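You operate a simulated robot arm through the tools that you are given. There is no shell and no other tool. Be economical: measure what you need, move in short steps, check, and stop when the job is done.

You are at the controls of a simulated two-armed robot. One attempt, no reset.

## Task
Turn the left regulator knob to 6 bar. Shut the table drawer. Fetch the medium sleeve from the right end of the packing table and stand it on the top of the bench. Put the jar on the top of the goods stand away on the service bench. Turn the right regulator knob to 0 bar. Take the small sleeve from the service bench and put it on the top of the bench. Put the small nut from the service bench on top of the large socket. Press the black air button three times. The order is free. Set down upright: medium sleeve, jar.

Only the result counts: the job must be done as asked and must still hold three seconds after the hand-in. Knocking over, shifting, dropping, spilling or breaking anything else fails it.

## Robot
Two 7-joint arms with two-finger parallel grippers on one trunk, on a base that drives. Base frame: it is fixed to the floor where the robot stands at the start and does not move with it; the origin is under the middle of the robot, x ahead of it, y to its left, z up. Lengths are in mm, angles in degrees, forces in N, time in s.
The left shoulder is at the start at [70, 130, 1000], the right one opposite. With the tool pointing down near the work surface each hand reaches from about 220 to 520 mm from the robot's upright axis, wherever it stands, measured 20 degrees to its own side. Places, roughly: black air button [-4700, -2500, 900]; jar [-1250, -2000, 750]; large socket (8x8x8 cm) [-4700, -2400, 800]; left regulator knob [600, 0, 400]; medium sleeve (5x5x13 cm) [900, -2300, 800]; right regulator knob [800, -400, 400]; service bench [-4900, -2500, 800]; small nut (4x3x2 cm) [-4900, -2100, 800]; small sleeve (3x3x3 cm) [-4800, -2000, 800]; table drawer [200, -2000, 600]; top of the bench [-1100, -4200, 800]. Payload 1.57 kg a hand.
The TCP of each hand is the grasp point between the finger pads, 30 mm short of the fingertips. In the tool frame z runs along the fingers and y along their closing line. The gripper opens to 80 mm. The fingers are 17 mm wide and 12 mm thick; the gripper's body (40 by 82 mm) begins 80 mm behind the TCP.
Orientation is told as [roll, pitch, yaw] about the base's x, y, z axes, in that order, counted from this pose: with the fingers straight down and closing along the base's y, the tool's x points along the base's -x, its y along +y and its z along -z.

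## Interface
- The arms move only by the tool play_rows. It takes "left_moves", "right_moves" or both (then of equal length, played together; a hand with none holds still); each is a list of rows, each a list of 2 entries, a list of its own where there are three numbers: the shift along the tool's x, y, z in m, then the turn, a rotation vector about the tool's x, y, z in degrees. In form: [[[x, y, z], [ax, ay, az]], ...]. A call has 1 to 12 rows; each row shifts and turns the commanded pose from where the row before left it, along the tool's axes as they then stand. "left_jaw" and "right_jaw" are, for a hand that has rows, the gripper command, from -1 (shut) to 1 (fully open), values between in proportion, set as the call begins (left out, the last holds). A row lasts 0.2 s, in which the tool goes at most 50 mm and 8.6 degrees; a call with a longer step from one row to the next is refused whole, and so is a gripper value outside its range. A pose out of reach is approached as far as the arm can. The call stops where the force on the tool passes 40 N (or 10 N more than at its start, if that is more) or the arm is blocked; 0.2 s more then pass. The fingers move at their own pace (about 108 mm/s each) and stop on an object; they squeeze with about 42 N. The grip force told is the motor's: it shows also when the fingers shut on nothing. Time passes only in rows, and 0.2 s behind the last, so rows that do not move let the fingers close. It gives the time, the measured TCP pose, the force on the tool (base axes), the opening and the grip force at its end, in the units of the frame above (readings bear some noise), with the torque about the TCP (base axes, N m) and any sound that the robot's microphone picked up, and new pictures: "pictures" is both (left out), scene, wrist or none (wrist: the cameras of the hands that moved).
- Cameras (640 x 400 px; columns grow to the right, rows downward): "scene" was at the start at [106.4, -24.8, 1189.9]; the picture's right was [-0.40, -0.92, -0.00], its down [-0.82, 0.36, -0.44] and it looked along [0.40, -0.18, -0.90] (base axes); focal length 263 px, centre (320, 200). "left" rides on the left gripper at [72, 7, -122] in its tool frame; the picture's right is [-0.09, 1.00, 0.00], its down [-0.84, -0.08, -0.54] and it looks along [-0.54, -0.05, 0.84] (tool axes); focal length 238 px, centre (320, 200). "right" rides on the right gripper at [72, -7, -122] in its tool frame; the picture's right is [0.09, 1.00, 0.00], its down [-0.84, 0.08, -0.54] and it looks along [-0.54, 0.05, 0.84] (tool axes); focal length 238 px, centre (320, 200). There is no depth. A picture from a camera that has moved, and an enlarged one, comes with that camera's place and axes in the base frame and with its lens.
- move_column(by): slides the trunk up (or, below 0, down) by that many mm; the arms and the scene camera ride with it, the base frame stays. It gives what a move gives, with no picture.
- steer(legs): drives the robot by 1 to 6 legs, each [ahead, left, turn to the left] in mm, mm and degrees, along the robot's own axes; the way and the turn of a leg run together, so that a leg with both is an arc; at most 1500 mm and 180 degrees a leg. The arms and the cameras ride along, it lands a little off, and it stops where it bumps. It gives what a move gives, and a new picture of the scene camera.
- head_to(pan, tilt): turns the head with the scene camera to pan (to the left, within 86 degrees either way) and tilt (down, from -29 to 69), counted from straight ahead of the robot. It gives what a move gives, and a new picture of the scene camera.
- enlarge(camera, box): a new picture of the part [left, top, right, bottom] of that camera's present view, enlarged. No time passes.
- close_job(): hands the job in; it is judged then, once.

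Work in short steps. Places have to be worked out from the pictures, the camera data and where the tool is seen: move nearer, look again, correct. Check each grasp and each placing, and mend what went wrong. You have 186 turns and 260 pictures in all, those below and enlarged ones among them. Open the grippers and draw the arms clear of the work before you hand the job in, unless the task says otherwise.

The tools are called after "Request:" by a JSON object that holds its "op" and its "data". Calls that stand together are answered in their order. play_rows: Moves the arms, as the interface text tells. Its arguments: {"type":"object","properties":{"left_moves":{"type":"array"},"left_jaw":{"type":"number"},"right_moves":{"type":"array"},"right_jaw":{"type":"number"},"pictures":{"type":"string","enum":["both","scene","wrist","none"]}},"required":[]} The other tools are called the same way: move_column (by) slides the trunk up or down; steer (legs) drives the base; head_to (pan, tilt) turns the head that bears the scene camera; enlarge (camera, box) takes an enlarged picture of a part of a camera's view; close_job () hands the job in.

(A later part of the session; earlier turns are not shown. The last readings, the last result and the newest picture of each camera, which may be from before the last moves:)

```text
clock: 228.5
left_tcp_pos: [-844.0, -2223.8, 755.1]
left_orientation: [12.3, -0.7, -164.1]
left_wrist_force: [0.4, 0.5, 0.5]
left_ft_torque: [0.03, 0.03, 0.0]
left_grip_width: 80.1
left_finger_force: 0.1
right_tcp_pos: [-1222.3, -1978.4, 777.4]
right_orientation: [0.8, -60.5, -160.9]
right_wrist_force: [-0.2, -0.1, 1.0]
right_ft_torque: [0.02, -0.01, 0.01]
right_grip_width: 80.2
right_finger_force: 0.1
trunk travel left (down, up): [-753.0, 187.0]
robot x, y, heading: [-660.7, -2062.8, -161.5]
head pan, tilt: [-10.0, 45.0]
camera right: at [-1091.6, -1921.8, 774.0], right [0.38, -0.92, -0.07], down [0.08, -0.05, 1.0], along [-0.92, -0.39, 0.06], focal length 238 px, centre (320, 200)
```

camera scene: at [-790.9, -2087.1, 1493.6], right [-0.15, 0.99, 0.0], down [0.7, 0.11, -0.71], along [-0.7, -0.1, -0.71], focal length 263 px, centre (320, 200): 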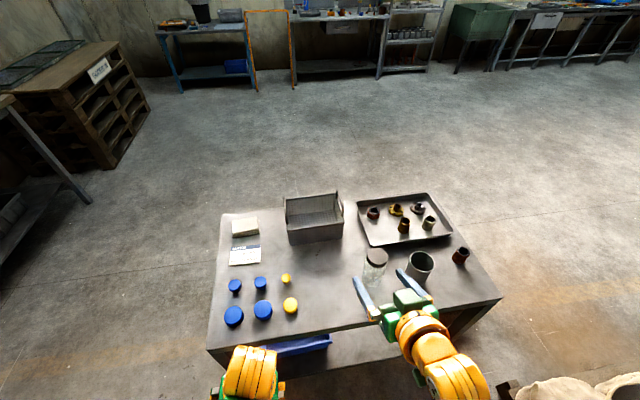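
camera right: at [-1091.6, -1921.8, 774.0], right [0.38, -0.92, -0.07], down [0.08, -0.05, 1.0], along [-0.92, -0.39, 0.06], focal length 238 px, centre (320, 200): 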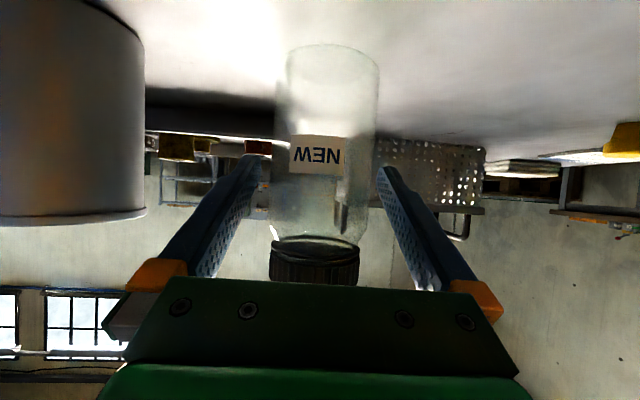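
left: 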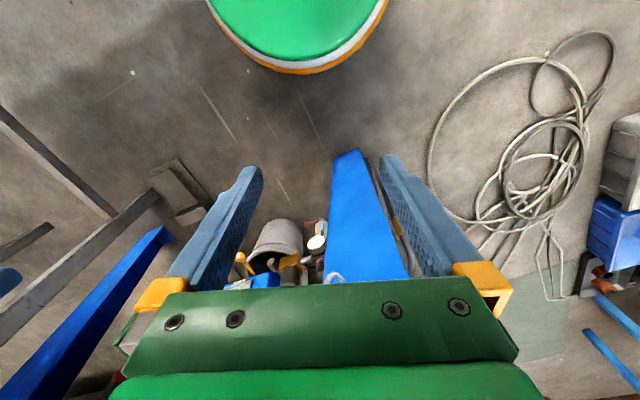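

The jar is between the pads, just below the lid. Close and check.

Request:
{"op": "play_rows", "data": {"right_moves": [[[0, 0, 0], [0, 0, 0]], [[0, 0, 0], [0, 0, 0]]], "right_jaw": -1, "pictures": "none"}}

Request:
{"op": "play_rows", "data": {"right_moves": [[[-0.026, 0, -0.015], [0, 0, 0]], [[-0.026, 0, -0.015], [0, 0, 0]], [[-0.026, 0, -0.015], [0, 0, 0]]], "pictures": "wrist"}}

```text
clock: 229.1
left_tcp_pos: [-844.0, -2222.6, 755.7]
left_orientation: [12.3, -0.7, -164.0]
left_wrist_force: [-1.0, -0.2, 0.0]
left_ft_torque: [0.02, 0.02, 0.01]
left_grip_width: 80.0
left_finger_force: 0.1
right_tcp_pos: [-1221.9, -1979.6, 777.9]
right_orientation: [0.9, -60.5, -160.9]
right_wrist_force: [-0.5, 0.7, 1.0]
right_ft_torque: [0.06, 0.11, 0.03]
right_grip_width: 64.2
right_finger_force: 42.1
trunk travel left (down, up): [-753.0, 187.0]
robot x, y, heading: [-661.7, -2058.0, -161.4]
head pan, tilt: [-10.0, 45.0]
```

```text
clock: 229.9
left_tcp_pos: [-845.0, -2222.9, 755.4]
left_orientation: [12.4, -0.7, -164.0]
left_wrist_force: [0.2, 0.1, -0.2]
left_ft_torque: [-0.03, 0.01, -0.02]
left_grip_width: 80.3
left_finger_force: 0.1
right_tcp_pos: [-1221.5, -1974.6, 866.7]
right_orientation: [0.9, -60.5, -160.7]
right_wrist_force: [-0.2, 0.1, -1.3]
right_ft_torque: [0.0, -0.07, -0.01]
right_grip_width: 64.2
right_finger_force: 42.7
trunk travel left (down, up): [-753.0, 187.0]
robot x, y, heading: [-664.4, -2058.6, -161.4]
head pan, tilt: [-10.0, 45.0]
camera right: at [-1090.5, -1919.3, 863.9], right [0.38, -0.92, -0.07], down [0.08, -0.05, 1.0], along [-0.92, -0.39, 0.06], focal length 238 px, centre (320, 200)
```

right: 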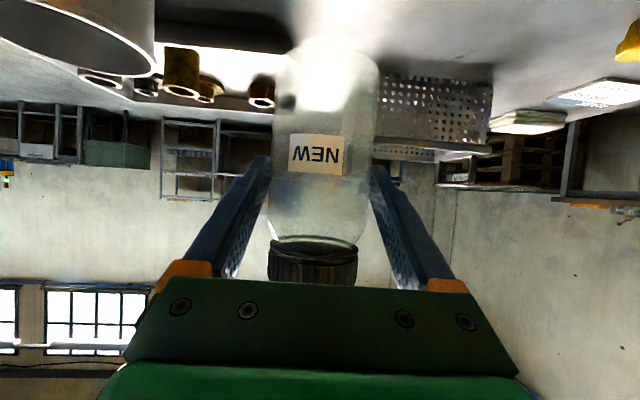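

Jar held (64 mm). I raise the trunk, back away, and go along the corridor between stand and bench toward the service bench in the west.

Request:
{"op": "move_column", "data": {"by": 165}}

Request:
{"op": "steer", "data": {"legs": [[-250, 0, 0], [0, 900, 0], [1500, 0, 0], [1000, 0, 0]]}}

Request:
{"op": "head_to", "data": {"pan": -20, "tilt": 22}}

```text
clock: 231.8
left_tcp_pos: [-844.5, -2223.5, 921.8]
left_orientation: [12.2, -0.7, -163.9]
left_wrist_force: [-0.9, -0.1, -0.5]
left_ft_torque: [0.01, 0.0, -0.02]
left_grip_width: 79.9
left_finger_force: 0.0
right_tcp_pos: [-1221.6, -1974.5, 1031.2]
right_orientation: [0.9, -60.3, -160.8]
right_wrist_force: [-0.4, -0.4, -1.5]
right_ft_torque: [0.03, -0.05, 0.0]
right_grip_width: 64.3
right_finger_force: 41.6
trunk travel left (down, up): [-918.0, 22.0]
robot x, y, heading: [-662.5, -2056.4, -161.3]
head pan, tilt: [-10.0, 45.0]
```

```text
clock: 249.7
left_tcp_pos: [-2635.2, -3856.5, 920.8]
left_orientation: [12.3, -0.7, -162.0]
left_wrist_force: [-0.1, -0.5, -0.2]
left_ft_torque: [0.03, -0.01, -0.02]
left_grip_width: 79.8
left_finger_force: 0.2
right_tcp_pos: [-3020.8, -3620.7, 1032.3]
right_orientation: [0.8, -60.5, -158.8]
right_wrist_force: [0.1, -0.2, -1.6]
right_ft_torque: [-0.01, -0.03, 0.0]
right_grip_width: 63.7
right_finger_force: 42.5
trunk travel left (down, up): [-918.0, 22.0]
robot x, y, heading: [-2459.1, -3691.9, -159.2]
head pan, tilt: [-10.0, 45.0]
camera scene: at [-2586.4, -3717.6, 1493.7], right [-0.18, 0.98, 0.0], down [0.69, 0.13, -0.71], along [-0.7, -0.13, -0.71], focal length 263 px, centre (320, 200)
```

scene: 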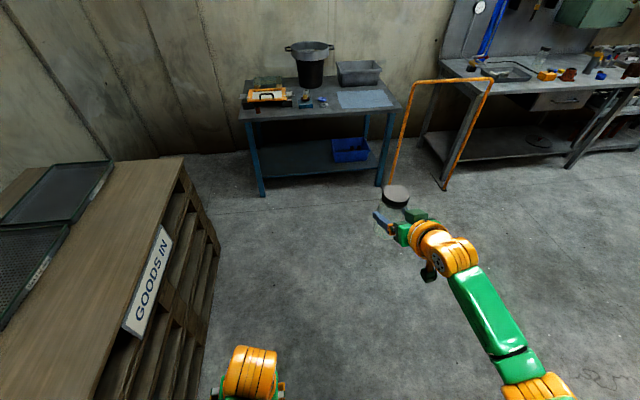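

```text
clock: 250.6
left_tcp_pos: [-2635.4, -3856.1, 920.6]
left_orientation: [12.3, -0.7, -162.1]
left_wrist_force: [0.2, -0.3, 0.5]
left_ft_torque: [-0.01, 0.0, -0.01]
left_grip_width: 79.9
left_finger_force: 0.0
right_tcp_pos: [-3021.9, -3622.1, 1031.0]
right_orientation: [0.9, -60.4, -158.8]
right_wrist_force: [-0.6, 0.5, -2.4]
right_ft_torque: [0.01, -0.01, 0.0]
right_grip_width: 63.7
right_finger_force: 41.7
trunk travel left (down, up): [-918.0, 22.0]
robot x, y, heading: [-2462.6, -3687.3, -159.4]
head pan, tilt: [-20.0, 22.0]
camera scene: at [-2600.5, -3704.1, 1528.9], right [-0.01, 1.0, 0.0], down [0.38, 0.0, -0.93], along [-0.93, -0.01, -0.38], focal length 263 px, centre (320, 200)
```

scene: 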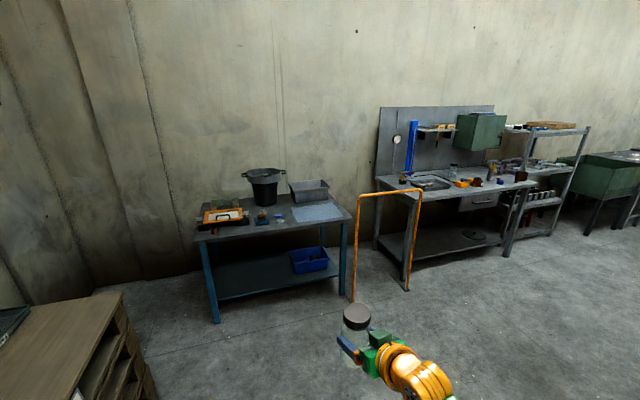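

The service bench lies beyond the orange rail, front edge from ≈(−4447, −3026) to (−4794, −1882). I enlarge it to identify items.

Request:
{"op": "enlarge", "data": {"camera": "scene", "box": [360, 90, 560, 215]}}

```text
3.20 times, centred on (460, 152) of scene
camera zoom: at [-2600.5, -3704.1, 1528.9], right [-0.01, 1.0, 0.0], down [0.38, 0.0, -0.93], along [-0.93, -0.01, -0.38], focal length 841 px, centre (-128, 352)
```

zoom: 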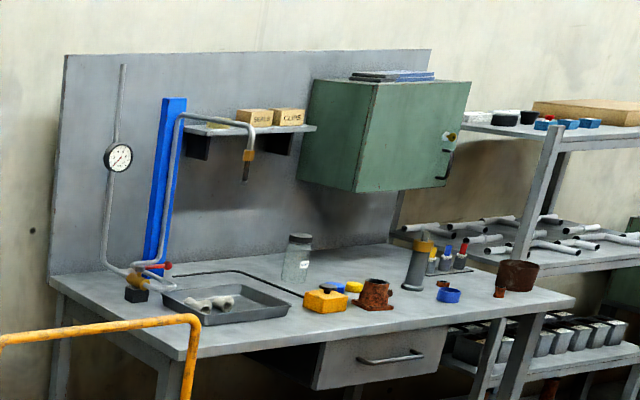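

Bench has a pressure line at left, tray, yellow and rusty sockets, nuts etc. I drive to its front, squared to heading −161°.

Request:
{"op": "steer", "data": {"legs": [[0, 0, -1.6], [0, -1000, 0], [0, -850, 0], [850, 0, 0]]}}

Request:
{"op": "head_to", "data": {"pan": 10, "tilt": 38}}

```text
clock: 264.3
left_tcp_pos: [-4029.7, -2346.3, 921.0]
left_orientation: [12.2, -0.7, -165.6]
left_wrist_force: [0.4, -0.7, 0.6]
left_ft_torque: [0.02, -0.04, 0.0]
left_grip_width: 80.1
left_finger_force: 0.1
right_tcp_pos: [-4399.3, -2088.6, 1033.2]
right_orientation: [0.8, -60.5, -162.4]
right_wrist_force: [0.8, 0.0, -1.4]
right_ft_torque: [0.02, -0.04, -0.04]
right_grip_width: 63.0
right_finger_force: 42.3
trunk travel left (down, up): [-918.0, 22.0]
robot x, y, heading: [-3845.7, -2188.9, -162.8]
head pan, tilt: [-20.0, 22.0]
camera scene: at [-3984.6, -2196.1, 1529.1], right [0.05, 1.0, 0.0], down [0.37, -0.02, -0.93], along [-0.93, 0.05, -0.37], focal length 263 px, centre (320, 200)
```

scene: 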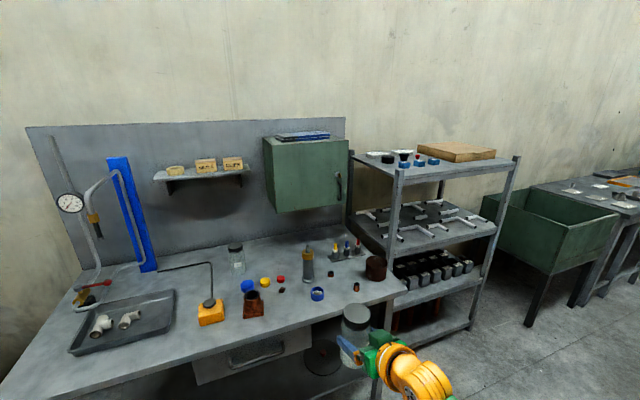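

```text
clock: 265.3
left_tcp_pos: [-4031.0, -2345.6, 919.3]
left_orientation: [12.3, -0.7, -165.6]
left_wrist_force: [0.7, 0.5, -0.3]
left_ft_torque: [0.01, -0.03, 0.0]
left_grip_width: 80.2
left_finger_force: 0.0
right_tcp_pos: [-4400.9, -2088.2, 1032.4]
right_orientation: [0.8, -60.5, -162.3]
right_wrist_force: [-0.3, -0.2, -1.5]
right_ft_torque: [0.02, -0.04, -0.02]
right_grip_width: 63.0
right_finger_force: 42.0
trunk travel left (down, up): [-918.0, 22.0]
robot x, y, heading: [-3846.0, -2185.2, -162.8]
head pan, tilt: [10.0, 38.0]
camera scene: at [-3970.2, -2240.4, 1503.9], right [-0.45, 0.89, 0.0], down [0.55, 0.28, -0.79], along [-0.7, -0.36, -0.62], focal length 263 px, centre (320, 200)
```

scene: 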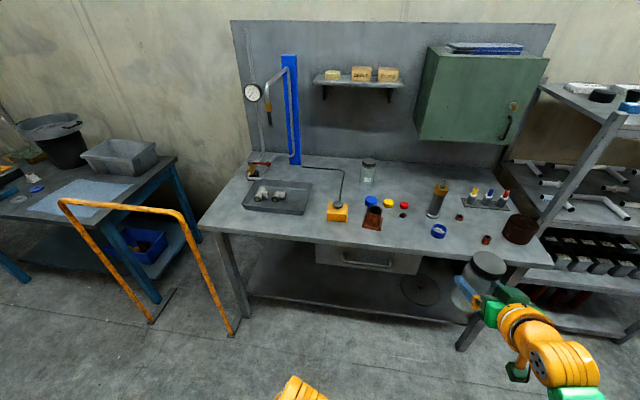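

Request:
{"op": "enlarge", "data": {"camera": "scene", "box": [320, 150, 420, 240]}}

Request:
{"op": "enlarge", "data": {"camera": "scene", "box": [410, 160, 550, 260]}}

```text
4.44 times, centred on (370, 195) of scene
camera zoom: at [-3970.2, -2240.4, 1503.9], right [-0.45, 0.89, 0.0], down [0.55, 0.28, -0.79], along [-0.7, -0.36, -0.62], focal length 1168 px, centre (98, 222)
```

zoom: 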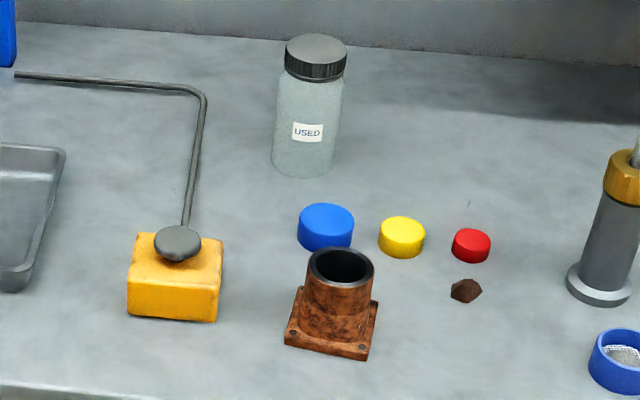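

```text
4.00 times, centred on (480, 210) of scene
camera zoom: at [-3970.2, -2240.4, 1503.9], right [-0.45, 0.89, 0.0], down [0.55, 0.28, -0.79], along [-0.7, -0.36, -0.62], focal length 1051 px, centre (-320, 160)
```

zoom: 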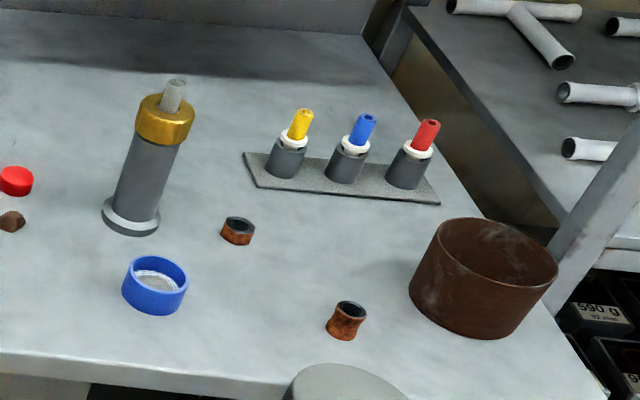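

Identified: yellow box with dark mushroom button, large socket with flange, small hex nut (rusty ring), small rusty sleeve; bench top ≈797. Free spot for the jar ≈(−4757, −2277). I drive 330 mm ahead, keeping the jar high.

Request:
{"op": "steer", "data": {"legs": [[330, 0, 1.8]]}}

Request:
{"op": "play_rows", "data": {"right_moves": [[[0, 0.025, 0], [0, 0, 0]], [[0, 0.025, 0], [0, 0, 0]], [[0, 0.025, 0], [0, 0, 0]]], "pictures": "both"}}

```text
clock: 267.4
left_tcp_pos: [-4334.4, -2451.2, 921.6]
left_orientation: [12.3, -0.8, -164.0]
left_wrist_force: [0.1, 0.1, 0.2]
left_ft_torque: [-0.02, 0.01, 0.03]
left_grip_width: 80.0
left_finger_force: 0.1
right_tcp_pos: [-4712.4, -2202.9, 1033.0]
right_orientation: [0.8, -60.5, -160.8]
right_wrist_force: [-0.3, 0.5, -1.9]
right_ft_torque: [0.0, 0.0, 0.01]
right_grip_width: 63.1
right_finger_force: 42.0
trunk travel left (down, up): [-918.0, 22.0]
robot x, y, heading: [-4152.1, -2288.1, -161.3]
head pan, tilt: [10.0, 38.0]
camera scene: at [-4276.7, -2343.0, 1504.1], right [-0.48, 0.88, 0.0], down [0.54, 0.29, -0.79], along [-0.69, -0.38, -0.61], focal length 263 px, centre (320, 200)
```

scene: 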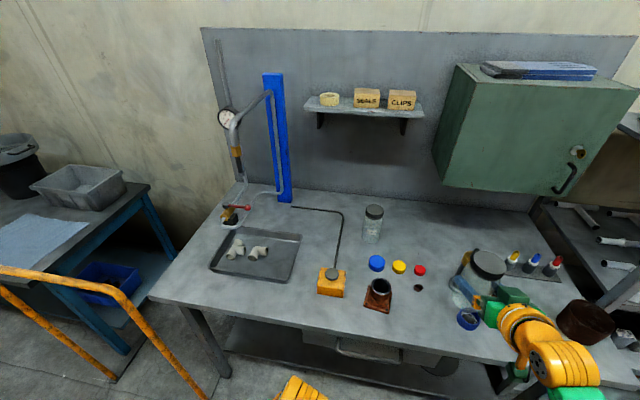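

```text
clock: 268.2
left_tcp_pos: [-4337.6, -2452.5, 920.4]
left_orientation: [12.4, -0.6, -164.0]
left_wrist_force: [-0.1, -0.1, 0.3]
left_ft_torque: [0.04, 0.0, -0.02]
left_grip_width: 80.3
left_finger_force: 0.0
right_tcp_pos: [-4687.4, -2274.8, 1033.0]
right_orientation: [0.8, -60.3, -160.8]
right_wrist_force: [0.2, 0.3, -1.5]
right_ft_torque: [0.03, -0.05, -0.03]
right_grip_width: 62.7
right_finger_force: 41.8
trunk travel left (down, up): [-918.0, 22.0]
robot x, y, heading: [-4155.3, -2291.7, -161.2]
head pan, tilt: [10.0, 38.0]
camera scene: at [-4279.5, -2345.2, 1503.8], right [-0.48, 0.88, 0.0], down [0.54, 0.3, -0.79], along [-0.69, -0.38, -0.62], focal length 263 px, centre (320, 200)
camera right: at [-4557.3, -2218.7, 1029.7], right [0.38, -0.92, -0.07], down [0.08, -0.05, 1.0], along [-0.92, -0.39, 0.06], focal length 238 px, centre (320, 200)
```

scene: 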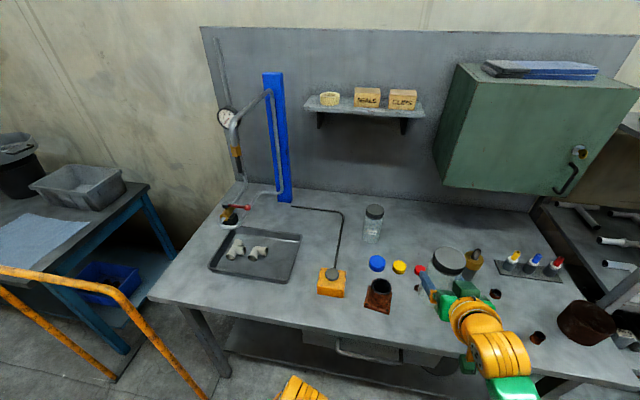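
right: 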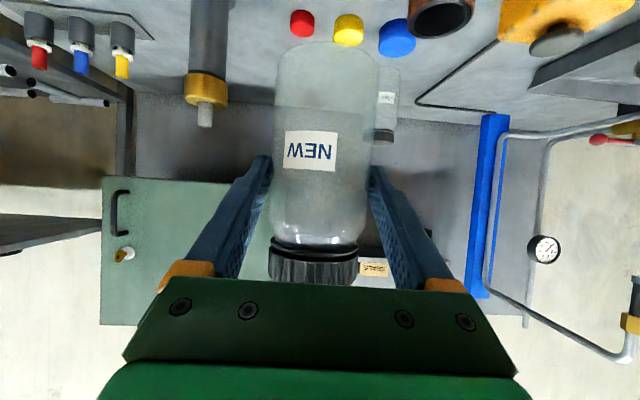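

Consistent: socket (−4721, −2397), brown bit (−4827, −2307). I shift the jar over (−4745, −2272) and lower the trunk to just above contact height.

Request:
{"op": "play_rows", "data": {"right_moves": [[[-0.0133, -0.011, 0.0234], [0, 0, 0]], [[-0.0133, -0.011, 0.0234], [0, 0, 0]]], "pictures": "none"}}

Request:
{"op": "move_column", "data": {"by": -145}}

Request:
{"op": "enlarge", "data": {"camera": "right", "box": [0, 0, 640, 400]}}

Request:
{"op": "enlarge", "data": {"camera": "scene", "box": [320, 220, 560, 370]}}

```text
clock: 268.9
left_tcp_pos: [-4338.6, -2451.4, 919.4]
left_orientation: [12.3, -0.6, -164.0]
left_wrist_force: [-1.2, 0.9, 0.5]
left_ft_torque: [0.0, -0.06, 0.01]
left_grip_width: 79.9
left_finger_force: 0.0
right_tcp_pos: [-4749.0, -2272.1, 1033.2]
right_orientation: [0.8, -60.3, -160.9]
right_wrist_force: [-0.9, 0.4, -1.2]
right_ft_torque: [-0.01, -0.03, 0.0]
right_grip_width: 62.8
right_finger_force: 41.6
trunk travel left (down, up): [-918.0, 22.0]
robot x, y, heading: [-4154.0, -2288.6, -161.1]
head pan, tilt: [10.0, 38.0]
```

```text
clock: 270.6
left_tcp_pos: [-4336.8, -2452.0, 775.2]
left_orientation: [12.3, -0.7, -164.0]
left_wrist_force: [0.1, -1.1, 0.1]
left_ft_torque: [0.01, 0.0, 0.02]
left_grip_width: 80.0
left_finger_force: 0.0
right_tcp_pos: [-4747.2, -2272.7, 888.9]
right_orientation: [0.8, -60.4, -160.8]
right_wrist_force: [-0.2, 0.6, -2.2]
right_ft_torque: [0.0, -0.01, 0.0]
right_grip_width: 62.9
right_finger_force: 41.9
trunk travel left (down, up): [-773.0, 167.0]
robot x, y, heading: [-4156.5, -2289.2, -161.3]
head pan, tilt: [10.0, 38.0]
```

```text
1.00 times, centred on (320, 200) of right (not enlarged: the box is as wide or as high as the picture)
camera zoom: at [-4615.9, -2215.9, 885.3], right [0.38, -0.92, -0.07], down [0.08, -0.05, 1.0], along [-0.92, -0.39, 0.06], focal length 238 px, centre (320, 200)
```

zoom: 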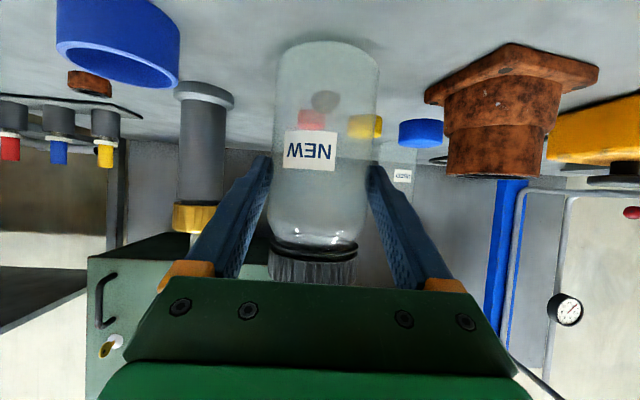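

```text
2.67 times, centred on (440, 295) of scene
camera zoom: at [-4279.3, -2344.0, 1358.8], right [-0.48, 0.88, 0.0], down [0.54, 0.29, -0.79], along [-0.69, -0.38, -0.62], focal length 701 px, centre (0, -53)
```

zoom: 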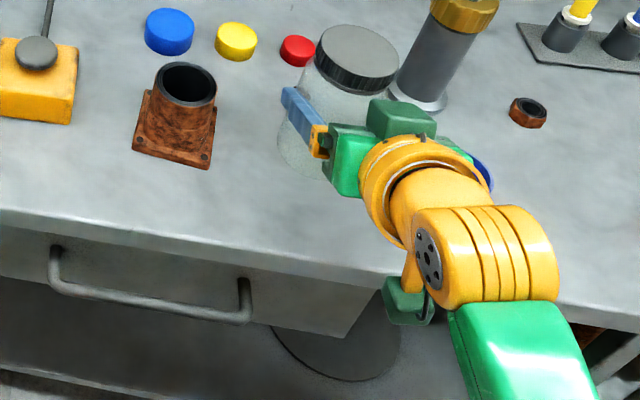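

Spot is clear. I lower in 3–4 mm steps until the weight comes off.

Request:
{"op": "play_rows", "data": {"right_moves": [[[0.0052, 0, 0.003], [0, 0, 0]], [[0.0035, 0, 0.002], [0, 0, 0]], [[0.0026, 0, 0.0015], [0, 0, 0]]], "pictures": "wrist"}}

```text
clock: 271.4
left_tcp_pos: [-4335.2, -2451.7, 774.6]
left_orientation: [12.2, -0.8, -164.0]
left_wrist_force: [0.0, -0.1, 0.6]
left_ft_torque: [0.01, -0.01, 0.01]
left_grip_width: 80.0
left_finger_force: 0.1
right_tcp_pos: [-4745.6, -2272.2, 881.5]
right_orientation: [0.6, -61.0, -160.6]
right_wrist_force: [-5.5, -1.0, 11.5]
right_ft_torque: [0.31, 0.33, 0.11]
right_grip_width: 62.6
right_finger_force: 41.9
trunk travel left (down, up): [-773.0, 167.0]
robot x, y, heading: [-4154.2, -2289.5, -161.6]
head pan, tilt: [10.0, 38.0]
camera right: at [-4615.1, -2215.8, 875.1], right [0.38, -0.92, -0.08], down [0.09, -0.04, 1.0], along [-0.92, -0.39, 0.06], focal length 238 px, centre (320, 200)
```

right: 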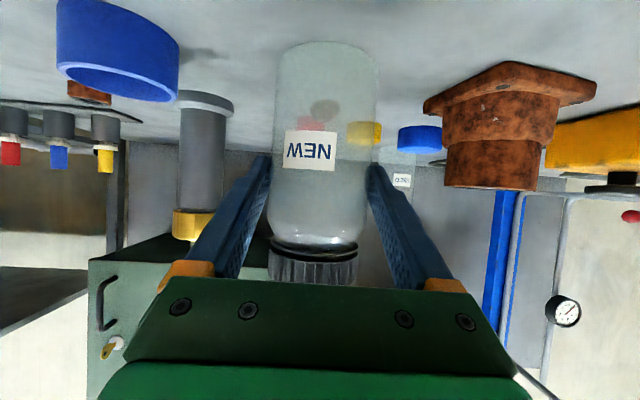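

Contact (≈13 N). I ease up 1.5 mm and open.

Request:
{"op": "play_rows", "data": {"right_moves": [[[-0.0013, 0, -0.0008], [0, 0, 0]]], "pictures": "none"}}

Request:
{"op": "play_rows", "data": {"right_moves": [[[0, 0, 0], [0, 0, 0]], [[0, 0, 0], [0, 0, 0]]], "right_jaw": 1, "pictures": "wrist"}}

```text
clock: 271.8
left_tcp_pos: [-4335.3, -2451.6, 776.1]
left_orientation: [12.3, -0.8, -164.1]
left_wrist_force: [-0.1, 0.8, -0.2]
left_ft_torque: [0.01, 0.01, 0.02]
left_grip_width: 79.9
left_finger_force: 0.2
right_tcp_pos: [-4746.6, -2272.2, 879.4]
right_orientation: [0.6, -60.7, -160.7]
right_wrist_force: [-5.0, -0.2, 13.5]
right_ft_torque: [0.36, 0.47, 0.08]
right_grip_width: 62.7
right_finger_force: 42.0
trunk travel left (down, up): [-773.0, 167.0]
robot x, y, heading: [-4155.1, -2286.1, -161.4]
head pan, tilt: [10.0, 38.0]
```

```text
clock: 272.4
left_tcp_pos: [-4336.2, -2452.8, 775.9]
left_orientation: [12.3, -0.7, -164.0]
left_wrist_force: [-0.8, -0.7, 0.4]
left_ft_torque: [-0.02, -0.01, 0.0]
left_grip_width: 80.0
left_finger_force: 0.2
right_tcp_pos: [-4745.7, -2271.9, 878.4]
right_orientation: [0.8, -60.4, -160.8]
right_wrist_force: [0.3, -0.3, -0.4]
right_ft_torque: [-0.04, -0.03, -0.01]
right_grip_width: 80.4
right_finger_force: 0.1
trunk travel left (down, up): [-773.0, 167.0]
robot x, y, heading: [-4155.0, -2286.8, -161.2]
head pan, tilt: [10.0, 38.0]
camera right: at [-4615.3, -2216.0, 874.2], right [0.38, -0.92, -0.07], down [0.08, -0.05, 1.0], along [-0.92, -0.39, 0.05], focal length 238 px, centre (320, 200)
```

right: 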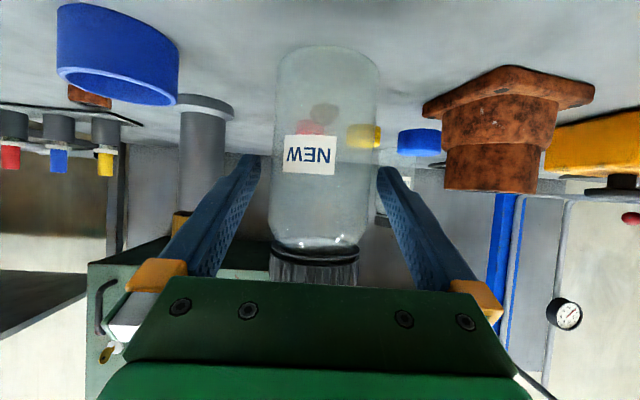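

Jar is standing. I withdraw along the finger axis, then raise the trunk.

Request:
{"op": "play_rows", "data": {"right_moves": [[[0, 0, -0.04], [0, 0, 0]], [[0, 0, -0.04], [0, 0, 0]], [[0, 0, -0.04], [0, 0, 0]], [[0, 0, -0.04], [0, 0, 0]]], "left_moves": [[[0, 0, 0], [6, 0, 0]], [[0, 0, 0], [6, 0, 0]], [[0, 0, 0], [0, 0, 0]], [[0, 0, 0], [0, 0, 0]]], "left_jaw": -1, "pictures": "none"}}

Request:
{"op": "move_column", "data": {"by": 145}}

Request:
{"op": "steer", "data": {"legs": [[130, 0, 0]]}}

```text
clock: 273.4
left_tcp_pos: [-4336.5, -2450.5, 775.7]
left_orientation: [0.3, -0.9, -164.0]
left_wrist_force: [-0.3, 0.2, 0.8]
left_ft_torque: [-0.03, 0.0, 0.01]
left_grip_width: 0.1
left_finger_force: 21.3
right_tcp_pos: [-4617.0, -2225.3, 956.1]
right_orientation: [0.8, -60.5, -160.8]
right_wrist_force: [1.5, 0.2, 0.0]
right_ft_torque: [-0.04, -0.03, -0.02]
right_grip_width: 80.2
right_finger_force: 0.1
trunk travel left (down, up): [-773.0, 167.0]
robot x, y, heading: [-4152.7, -2283.7, -161.3]
head pan, tilt: [10.0, 38.0]
```

```text
clock: 275.1
left_tcp_pos: [-4335.9, -2450.5, 919.9]
left_orientation: [0.3, -0.7, -164.0]
left_wrist_force: [-0.2, -0.3, 0.4]
left_ft_torque: [-0.01, -0.02, 0.0]
left_grip_width: 0.0
left_finger_force: 21.2
right_tcp_pos: [-4618.0, -2225.3, 1099.4]
right_orientation: [0.8, -60.4, -160.8]
right_wrist_force: [-0.3, 0.3, 0.8]
right_ft_torque: [0.01, 0.01, 0.0]
right_grip_width: 80.2
right_finger_force: 0.0
trunk travel left (down, up): [-918.0, 22.0]
robot x, y, heading: [-4155.2, -2285.4, -161.3]
head pan, tilt: [10.0, 38.0]
```

```text
clock: 276.4
left_tcp_pos: [-4457.0, -2492.1, 921.7]
left_orientation: [0.2, -0.8, -163.9]
left_wrist_force: [0.3, -0.4, -0.2]
left_ft_torque: [-0.03, 0.02, -0.01]
left_grip_width: 0.0
left_finger_force: 21.6
right_tcp_pos: [-4738.4, -2266.8, 1100.9]
right_orientation: [0.7, -60.6, -160.6]
right_wrist_force: [0.6, -0.3, 0.1]
right_ft_torque: [0.01, -0.01, 0.04]
right_grip_width: 79.8
right_finger_force: 0.1
trunk travel left (down, up): [-918.0, 22.0]
robot x, y, heading: [-4275.5, -2332.9, -161.5]
head pan, tilt: [10.0, 38.0]
camera scene: at [-4398.9, -2384.5, 1504.3], right [-0.48, 0.88, 0.0], down [0.54, 0.29, -0.79], along [-0.69, -0.38, -0.61], focal length 263 px, centre (320, 200)
```

scene: 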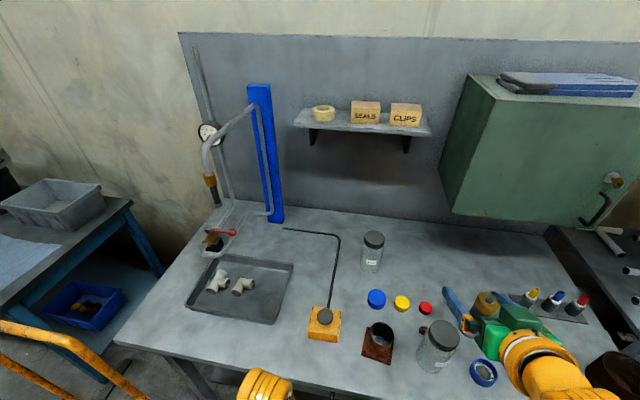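

Button top triangulated at ≈(−4704, −2542, 862). I move the closed left fingers above it.

Request:
{"op": "play_rows", "data": {"left_moves": [[[-0.03, 0, -0.02], [0, 0, 0]], [[-0.044, -0.004, 0], [0, 0, 0]], [[-0.044, -0.004, 0], [0, 0, 0]], [[-0.044, -0.004, 0], [0, 0, 0]], [[-0.044, -0.004, 0], [0, 0, 0]], [[-0.044, -0.004, 0], [0, 0, 0]]], "pictures": "both"}}

```text
clock: 276.9
left_tcp_pos: [-4478.7, -2564.3, 926.0]
left_orientation: [11.5, 0.7, -165.1]
left_wrist_force: [-0.1, 0.4, 0.0]
left_ft_torque: [0.05, 0.02, 0.02]
left_grip_width: 0.3
left_finger_force: 21.3
right_tcp_pos: [-4743.1, -2269.1, 1099.8]
right_orientation: [0.7, -60.3, -160.6]
right_wrist_force: [-0.8, 0.0, 0.3]
right_ft_torque: [-0.01, 0.01, 0.0]
right_grip_width: 79.9
right_finger_force: 0.1
trunk travel left (down, up): [-918.0, 22.0]
robot x, y, heading: [-4278.4, -2324.8, -161.2]
head pan, tilt: [10.0, 38.0]
stopped in row 2 (left hand): the arm was blocked; the commanded pose is now the measured one
camera scene: at [-4403.5, -2387.3, 1503.8], right [-0.48, 0.88, 0.0], down [0.54, 0.3, -0.79], along [-0.69, -0.38, -0.62], focal length 263 px, centre (320, 200)
camera left: at [-4415.4, -2529.8, 1046.9], right [0.16, -0.97, 0.2], down [-0.86, -0.04, 0.51], along [-0.48, -0.25, -0.84], focal length 238 px, centre (320, 200)
```

scene: 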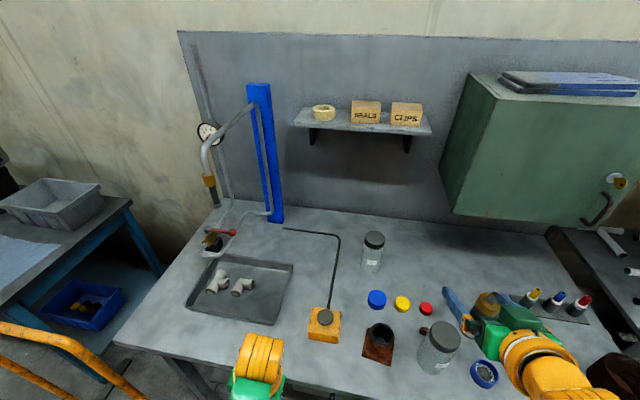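
left: 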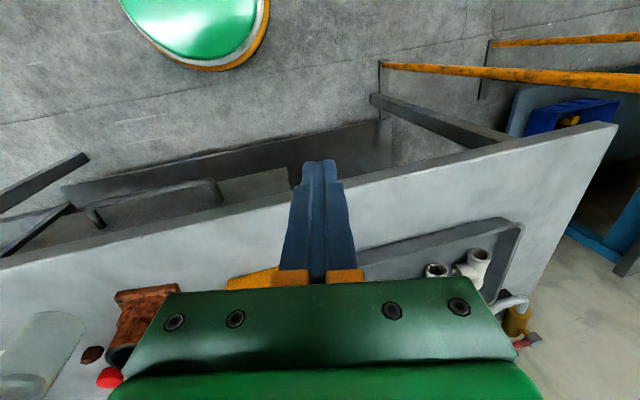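

The folded left arm balks at rising. I go forward and right at this height (tips ≈896, clear of things), levelling the roll gradually.

Request:
{"op": "play_rows", "data": {"left_moves": [[[-0.035, 0, 0], [0, 0, 0]], [[-0.036, -0.013, 0], [0, 0, 0]], [[-0.036, -0.016, 0], [3, 0, 0]], [[-0.036, -0.017, 0], [3, 0, 0]], [[-0.036, -0.017, 0], [3, 0, 0]], [[-0.033, -0.016, 0], [2.5, 0, 0]]], "pictures": "both"}}

```text
clock: 278.3
left_tcp_pos: [-4675.1, -2535.8, 923.1]
left_orientation: [-0.2, 0.6, -165.0]
left_wrist_force: [-0.2, 0.5, 0.9]
left_ft_torque: [-0.01, 0.0, 0.01]
left_grip_width: 0.0
left_finger_force: 21.4
left hand out of reach, approached as far as the arm can: row 6
right_tcp_pos: [-4742.5, -2267.9, 1099.4]
right_orientation: [0.7, -60.5, -160.6]
right_wrist_force: [0.7, 0.3, 0.3]
right_ft_torque: [0.03, -0.02, 0.0]
right_grip_width: 80.0
right_finger_force: 0.0
trunk travel left (down, up): [-918.0, 22.0]
robot x, y, heading: [-4279.0, -2328.5, -161.4]
head pan, tilt: [10.0, 38.0]
camera scene: at [-4402.8, -2386.1, 1503.9], right [-0.48, 0.88, 0.0], down [0.54, 0.3, -0.79], along [-0.69, -0.38, -0.62], focal length 263 px, centre (320, 200)
camera left: at [-4606.3, -2526.7, 1044.3], right [0.17, -0.99, 0.0], down [-0.83, -0.14, 0.53], along [-0.53, -0.09, -0.85], focal length 238 px, centre (320, 200)
```

scene: 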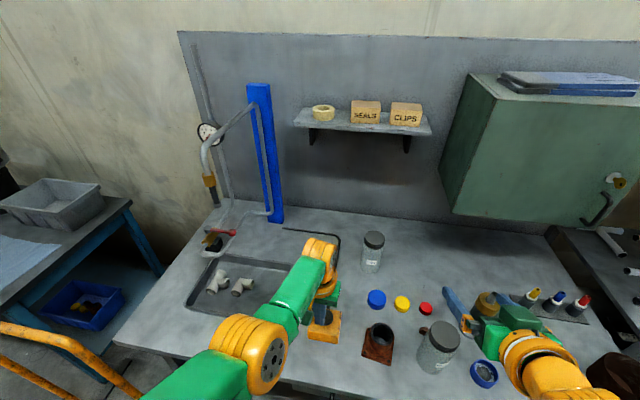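
left: 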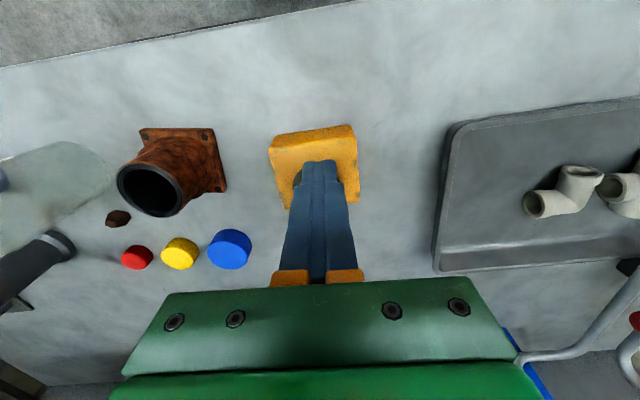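

The button is hidden right behind the fingertips, ≈28 mm further ahead. I drive 28 mm, then press down gently.

Request:
{"op": "steer", "data": {"legs": [[30, 0, 0]]}}

Request:
{"op": "play_rows", "data": {"left_moves": [[[0, 0, 0.012], [0, 0, 0]], [[0, 0, 0.008], [0, 0, 0]]], "pictures": "wrist"}}

```text
clock: 279.1
left_tcp_pos: [-4699.2, -2545.6, 926.0]
left_orientation: [0.0, 0.3, -165.1]
left_wrist_force: [0.0, 0.4, 0.7]
left_ft_torque: [0.01, 0.06, -0.04]
left_grip_width: 0.0
left_finger_force: 21.7
right_tcp_pos: [-4764.6, -2273.7, 1102.3]
right_orientation: [0.7, -60.8, -160.7]
right_wrist_force: [0.3, -0.6, 0.0]
right_ft_torque: [-0.03, 0.01, 0.02]
right_grip_width: 79.8
right_finger_force: 0.1
trunk travel left (down, up): [-918.0, 22.0]
robot x, y, heading: [-4307.4, -2340.8, -161.3]
head pan, tilt: [10.0, 38.0]
camera scene: at [-4423.1, -2392.4, 1504.7], right [-0.48, 0.88, 0.0], down [0.54, 0.29, -0.79], along [-0.7, -0.38, -0.61], focal length 263 px, centre (320, 200)
```

scene: 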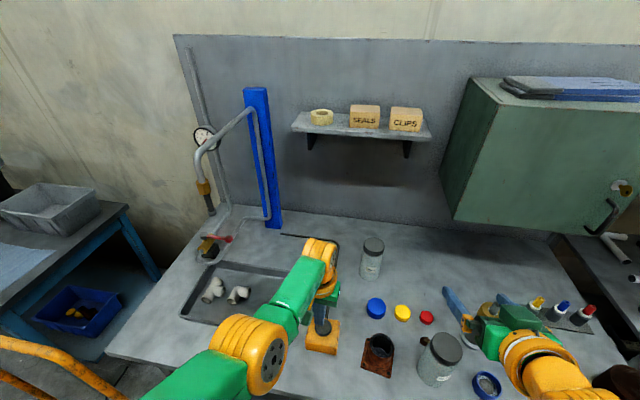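

```text
clock: 279.7
left_tcp_pos: [-4700.8, -2545.6, 905.4]
left_orientation: [0.1, 0.7, -165.1]
left_wrist_force: [-0.3, -0.1, 0.4]
left_ft_torque: [-0.02, 0.03, 0.02]
left_grip_width: 0.0
left_finger_force: 21.0
right_tcp_pos: [-4768.8, -2276.7, 1100.3]
right_orientation: [0.8, -60.6, -160.8]
right_wrist_force: [0.5, -0.2, 0.7]
right_ft_torque: [0.0, 0.0, 0.0]
right_grip_width: 79.9
right_finger_force: 0.1
trunk travel left (down, up): [-918.0, 22.0]
robot x, y, heading: [-4304.4, -2338.2, -161.5]
head pan, tilt: [10.0, 38.0]
camera left: at [-4630.5, -2535.0, 1026.1], right [0.17, -0.99, 0.0], down [-0.83, -0.14, 0.53], along [-0.53, -0.09, -0.85], focal length 238 px, centre (320, 200)
```

left: 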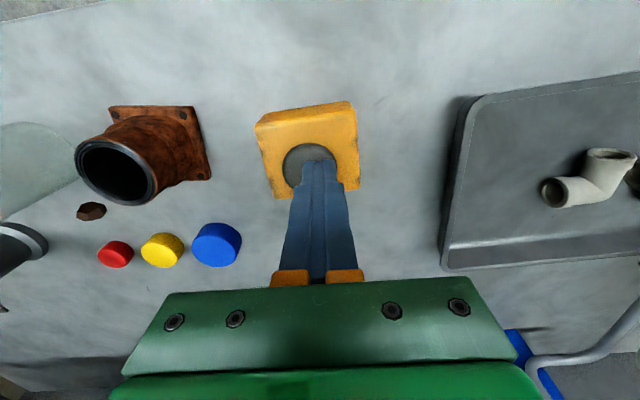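

Button centre ≈(−4706, −2538); I shift 8 mm sideways and press down slowly, watching force and sound.

Request:
{"op": "play_rows", "data": {"left_moves": [[[-0.003, -0.008, 0], [0, 0, 0]], [[0, 0, 0.006], [0, 0, 0]], [[0, 0, 0.004], [0, 0, 0]], [[0, 0, 0.004], [0, 0, 0]]], "pictures": "wrist"}}

```text
clock: 280.7
left_tcp_pos: [-4697.4, -2537.8, 894.9]
left_orientation: [0.0, 0.7, -165.1]
left_wrist_force: [-1.0, 0.5, 2.4]
left_ft_torque: [0.01, 0.06, -0.05]
left_grip_width: 0.1
left_finger_force: 21.1
left hand out of reach, approached as far as the arm can: row 1, 3
right_tcp_pos: [-4770.4, -2276.3, 1100.5]
right_orientation: [0.9, -60.5, -160.8]
right_wrist_force: [-0.3, -0.2, -0.4]
right_ft_torque: [-0.03, 0.02, -0.01]
right_grip_width: 80.0
right_finger_force: 0.0
trunk travel left (down, up): [-918.0, 22.0]
robot x, y, heading: [-4309.1, -2335.8, -161.5]
head pan, tilt: [10.0, 38.0]
camera left: at [-4627.8, -2527.9, 1015.7], right [0.17, -0.99, 0.0], down [-0.83, -0.14, 0.53], along [-0.53, -0.09, -0.85], focal length 238 px, centre (320, 200)
```

left: 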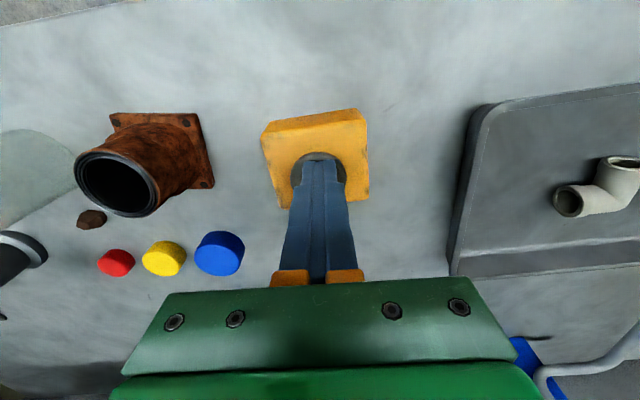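

Contact begins at tip z≈865. To have reach in hand, I lift 8 mm, drive 15 mm ahead, and then press.

Request:
{"op": "play_rows", "data": {"left_moves": [[[0, 0, -0.01], [0, 0, 0]]], "pictures": "none"}}

Request:
{"op": "steer", "data": {"legs": [[15, 0, 0]]}}

Request:
{"op": "play_rows", "data": {"left_moves": [[[0, 0, 0.008], [0, 0, 0]], [[0, 0, 0.003], [0, 0, 0]], [[0, 0, 0.003], [0, 0, 0]]], "pictures": "wrist"}}

```text
clock: 281.1
left_tcp_pos: [-4697.8, -2538.9, 902.8]
left_orientation: [0.0, 0.6, -165.1]
left_wrist_force: [0.1, 0.1, -0.2]
left_ft_torque: [0.01, -0.02, 0.0]
left_grip_width: 0.0
left_finger_force: 21.3
right_tcp_pos: [-4771.1, -2277.7, 1100.4]
right_orientation: [0.9, -60.5, -160.9]
right_wrist_force: [-0.1, -0.3, -0.1]
right_ft_torque: [0.0, 0.04, 0.0]
right_grip_width: 80.0
right_finger_force: 0.0
trunk travel left (down, up): [-918.0, 22.0]
robot x, y, heading: [-4304.0, -2336.7, -161.5]
head pan, tilt: [10.0, 38.0]
```

```text
clock: 281.9
left_tcp_pos: [-4709.5, -2542.9, 904.1]
left_orientation: [0.0, 0.6, -165.2]
left_wrist_force: [0.2, 0.8, 0.4]
left_ft_torque: [0.0, 0.0, 0.0]
left_grip_width: 0.0
left_finger_force: 20.8
right_tcp_pos: [-4782.7, -2280.3, 1100.9]
right_orientation: [0.8, -60.6, -160.7]
right_wrist_force: [-0.7, -0.2, 0.8]
right_ft_torque: [-0.01, 0.02, -0.01]
right_grip_width: 80.0
right_finger_force: 0.1
trunk travel left (down, up): [-918.0, 22.0]
robot x, y, heading: [-4323.3, -2343.7, -161.4]
head pan, tilt: [10.0, 38.0]
camera scene: at [-4441.3, -2398.7, 1504.3], right [-0.48, 0.88, 0.0], down [0.54, 0.29, -0.79], along [-0.69, -0.38, -0.61], focal length 263 px, centre (320, 200)
```

scene: 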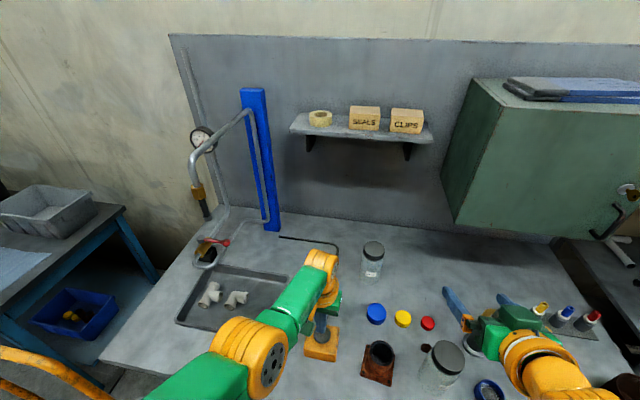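

```text
clock: 282.7
left_tcp_pos: [-4711.2, -2543.1, 889.9]
left_orientation: [0.0, 0.7, -165.1]
left_wrist_force: [-2.8, -0.8, 4.5]
left_ft_torque: [-0.04, 0.14, -0.01]
left_grip_width: 0.0
left_finger_force: 21.7
right_tcp_pos: [-4785.5, -2281.0, 1100.0]
right_orientation: [0.9, -60.4, -160.8]
right_wrist_force: [0.5, 0.8, 0.3]
right_ft_torque: [0.01, -0.03, 0.01]
right_grip_width: 80.0
right_finger_force: 0.0
trunk travel left (down, up): [-918.0, 22.0]
robot x, y, heading: [-4320.3, -2343.1, -161.3]
head pan, tilt: [10.0, 38.0]
heard: click
camera left: at [-4641.0, -2533.0, 1012.0], right [0.17, -0.99, 0.0], down [-0.83, -0.14, 0.53], along [-0.53, -0.09, -0.85], focal length 238 px, centre (320, 200)
```

left: 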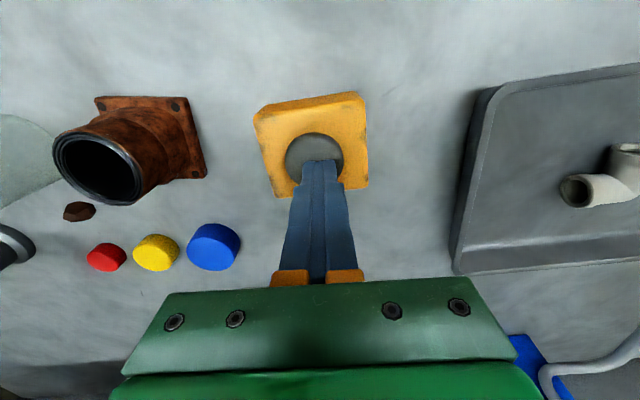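

A click: first press. I lift clear 14 mm and press again the same way.

Request:
{"op": "play_rows", "data": {"left_moves": [[[0, 0, -0.007], [0, 0, 0]], [[0, 0, -0.007], [0, 0, 0]], [[0, 0, 0], [0, 0, 0]]], "pictures": "none"}}

Request:
{"op": "play_rows", "data": {"left_moves": [[[0, 0, 0.008], [0, 0, 0]], [[0, 0, 0.003], [0, 0, 0]], [[0, 0, 0.003], [0, 0, 0]]], "pictures": "none"}}

```text
clock: 283.5
left_tcp_pos: [-4711.6, -2542.1, 902.9]
left_orientation: [0.0, 0.8, -165.1]
left_wrist_force: [-0.1, 0.0, 0.6]
left_ft_torque: [0.01, -0.03, -0.02]
left_grip_width: 0.0
left_finger_force: 21.4
right_tcp_pos: [-4784.7, -2281.1, 1099.1]
right_orientation: [0.8, -60.6, -160.7]
right_wrist_force: [0.4, -0.1, 0.9]
right_ft_torque: [0.01, 0.02, 0.0]
right_grip_width: 79.9
right_finger_force: 0.2
trunk travel left (down, up): [-918.0, 22.0]
robot x, y, heading: [-4321.8, -2346.2, -161.5]
head pan, tilt: [10.0, 38.0]
```

```text
clock: 284.3
left_tcp_pos: [-4711.2, -2543.7, 890.9]
left_orientation: [0.0, 0.6, -165.1]
left_wrist_force: [-3.8, -0.5, 4.6]
left_ft_torque: [0.0, 0.14, -0.01]
left_grip_width: 0.0
left_finger_force: 21.8
left hand out of reach, approached as far as the arm can: row 3
right_tcp_pos: [-4787.3, -2281.6, 1100.0]
right_orientation: [0.8, -60.5, -161.0]
right_wrist_force: [-1.0, -0.1, -0.2]
right_ft_torque: [0.02, -0.01, 0.03]
right_grip_width: 80.0
right_finger_force: 0.1
trunk travel left (down, up): [-918.0, 22.0]
robot x, y, heading: [-4322.0, -2346.8, -161.3]
head pan, tilt: [10.0, 38.0]
heard: click
```

Second click. Third press.

Request:
{"op": "play_rows", "data": {"left_moves": [[[0, 0, -0.007], [0, 0, 0]], [[0, 0, -0.007], [0, 0, 0]], [[0, 0, 0], [0, 0, 0]]], "pictures": "none"}}

Request:
{"op": "play_rows", "data": {"left_moves": [[[0, 0, 0.008], [0, 0, 0]], [[0, 0, 0.003], [0, 0, 0]], [[0, 0, 0.003], [0, 0, 0]]], "pictures": "none"}}

```text
clock: 285.1
left_tcp_pos: [-4711.8, -2543.9, 902.5]
left_orientation: [-0.1, 0.8, -165.1]
left_wrist_force: [0.4, -0.1, -1.1]
left_ft_torque: [-0.01, 0.0, 0.0]
left_grip_width: 0.0
left_finger_force: 21.2
left hand out of reach, approached as far as the arm can: row 2
right_tcp_pos: [-4785.0, -2281.1, 1098.6]
right_orientation: [0.9, -60.5, -160.8]
right_wrist_force: [-0.2, 0.4, 0.6]
right_ft_torque: [0.02, -0.01, -0.01]
right_grip_width: 80.1
right_finger_force: 0.1
trunk travel left (down, up): [-918.0, 22.0]
robot x, y, heading: [-4318.6, -2343.1, -161.4]
head pan, tilt: [10.0, 38.0]
```

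```text
clock: 285.9
left_tcp_pos: [-4710.3, -2543.4, 891.7]
left_orientation: [0.0, 0.6, -165.1]
left_wrist_force: [-1.9, 0.0, 3.2]
left_ft_torque: [-0.01, 0.1, 0.01]
left_grip_width: 0.0
left_finger_force: 21.6
left hand out of reach, approached as far as the arm can: row 3
right_tcp_pos: [-4785.2, -2282.0, 1098.5]
right_orientation: [0.9, -60.4, -160.9]
right_wrist_force: [-0.4, 0.6, 0.1]
right_ft_torque: [-0.01, 0.0, 0.03]
right_grip_width: 79.9
right_finger_force: 0.0
trunk travel left (down, up): [-918.0, 22.0]
robot x, y, heading: [-4322.5, -2343.3, -161.4]
head pan, tilt: [10.0, 38.0]
```

No click this time (1–2 mm short, reach limit). I press slightly further without lifting.

Request:
{"op": "play_rows", "data": {"left_moves": [[[0.002, 0, 0.002], [0, 0, 0]], [[0.001, 0, 0.001], [0, 0, 0]]], "pictures": "none"}}

```text
clock: 286.5
left_tcp_pos: [-4706.4, -2543.2, 888.7]
left_orientation: [-0.1, 0.7, -165.1]
left_wrist_force: [-3.8, 0.0, 5.0]
left_ft_torque: [-0.03, 0.16, 0.0]
left_grip_width: 0.0
left_finger_force: 21.2
right_tcp_pos: [-4785.1, -2280.5, 1098.5]
right_orientation: [0.9, -60.4, -160.8]
right_wrist_force: [0.9, -0.1, -0.4]
right_ft_torque: [-0.01, 0.02, 0.02]
right_grip_width: 80.0
right_finger_force: 0.0
trunk travel left (down, up): [-918.0, 22.0]
robot x, y, heading: [-4317.6, -2342.5, -161.6]
head pan, tilt: [10.0, 38.0]
heard: click
```

Third click. Three presses done. I lift and draw the left hand back, then move right toward the nut.

Request:
{"op": "play_rows", "data": {"left_moves": [[[0, 0, -0.015], [0, 0, 0]], [[0.02, 0, -0.01], [0, 0, 0]], [[0.04, 0, 0], [0, 0, 0]], [[0.04, 0, 0], [0, 0, 0]], [[0.04, 0, 0], [0, 0, 0]]], "right_moves": [[[0, 0, 0], [0, 5, 0]], [[0, 0, 0], [0, 5, 0]], [[0, 0, 0], [0, 5, 0]], [[0, 0, 0], [0, 0, 0]], [[0, 0, 0], [0, 0, 0]]], "pictures": "none"}}

Request:
{"op": "steer", "data": {"legs": [[0, -240, 0]]}}

Request:
{"op": "enlarge", "data": {"camera": "right", "box": [0, 0, 640, 400]}}

```text
clock: 287.6
left_tcp_pos: [-4675.9, -2553.1, 986.7]
left_orientation: [2.1, -13.3, -164.4]
left_wrist_force: [-0.6, 0.5, 0.5]
left_ft_torque: [-0.02, -0.02, 0.01]
left_grip_width: 0.0
left_finger_force: 21.2
right_tcp_pos: [-4785.0, -2281.2, 1100.1]
right_orientation: [0.5, -45.3, -160.5]
right_wrist_force: [-0.4, -0.1, 0.7]
right_ft_torque: [0.02, 0.01, -0.01]
right_grip_width: 80.3
right_finger_force: 0.0
trunk travel left (down, up): [-918.0, 22.0]
robot x, y, heading: [-4317.8, -2348.3, -161.6]
head pan, tilt: [10.0, 38.0]
stopped in row 5 (left hand): the arm was blocked; the commanded pose is now the measured one
```

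```text
clock: 289.4
left_tcp_pos: [-4752.6, -2327.9, 985.3]
left_orientation: [1.9, -13.2, -164.5]
left_wrist_force: [0.3, -0.7, -0.6]
left_ft_torque: [0.01, 0.0, 0.02]
left_grip_width: 0.0
left_finger_force: 20.9
right_tcp_pos: [-4859.9, -2055.1, 1100.6]
right_orientation: [0.3, -45.4, -160.4]
right_wrist_force: [0.4, 0.0, 0.2]
right_ft_torque: [0.01, -0.01, 0.01]
right_grip_width: 80.3
right_finger_force: 0.0
trunk travel left (down, up): [-918.0, 22.0]
robot x, y, heading: [-4394.6, -2114.8, -161.4]
head pan, tilt: [10.0, 38.0]
camera scene: at [-4520.3, -2176.7, 1503.8], right [-0.48, 0.88, 0.0], down [0.54, 0.3, -0.79], along [-0.69, -0.38, -0.62], focal length 263 px, centre (320, 200)
```

scene: 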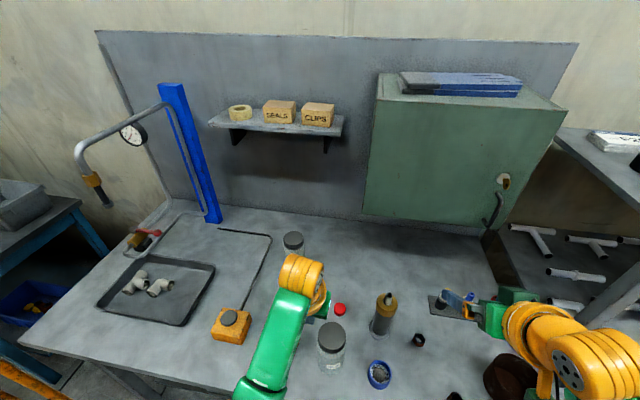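

```text
1.00 times, centred on (320, 200) of right (not enlarged: the box is as wide or as high as the picture)
camera zoom: at [-4733.3, -2001.9, 1133.1], right [0.4, -0.91, -0.06], down [-0.16, -0.14, 0.98], along [-0.9, -0.38, -0.21], focal length 238 px, centre (320, 200)
```

zoom: 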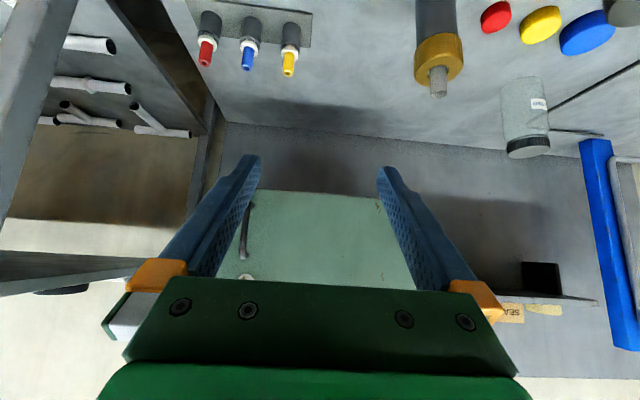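

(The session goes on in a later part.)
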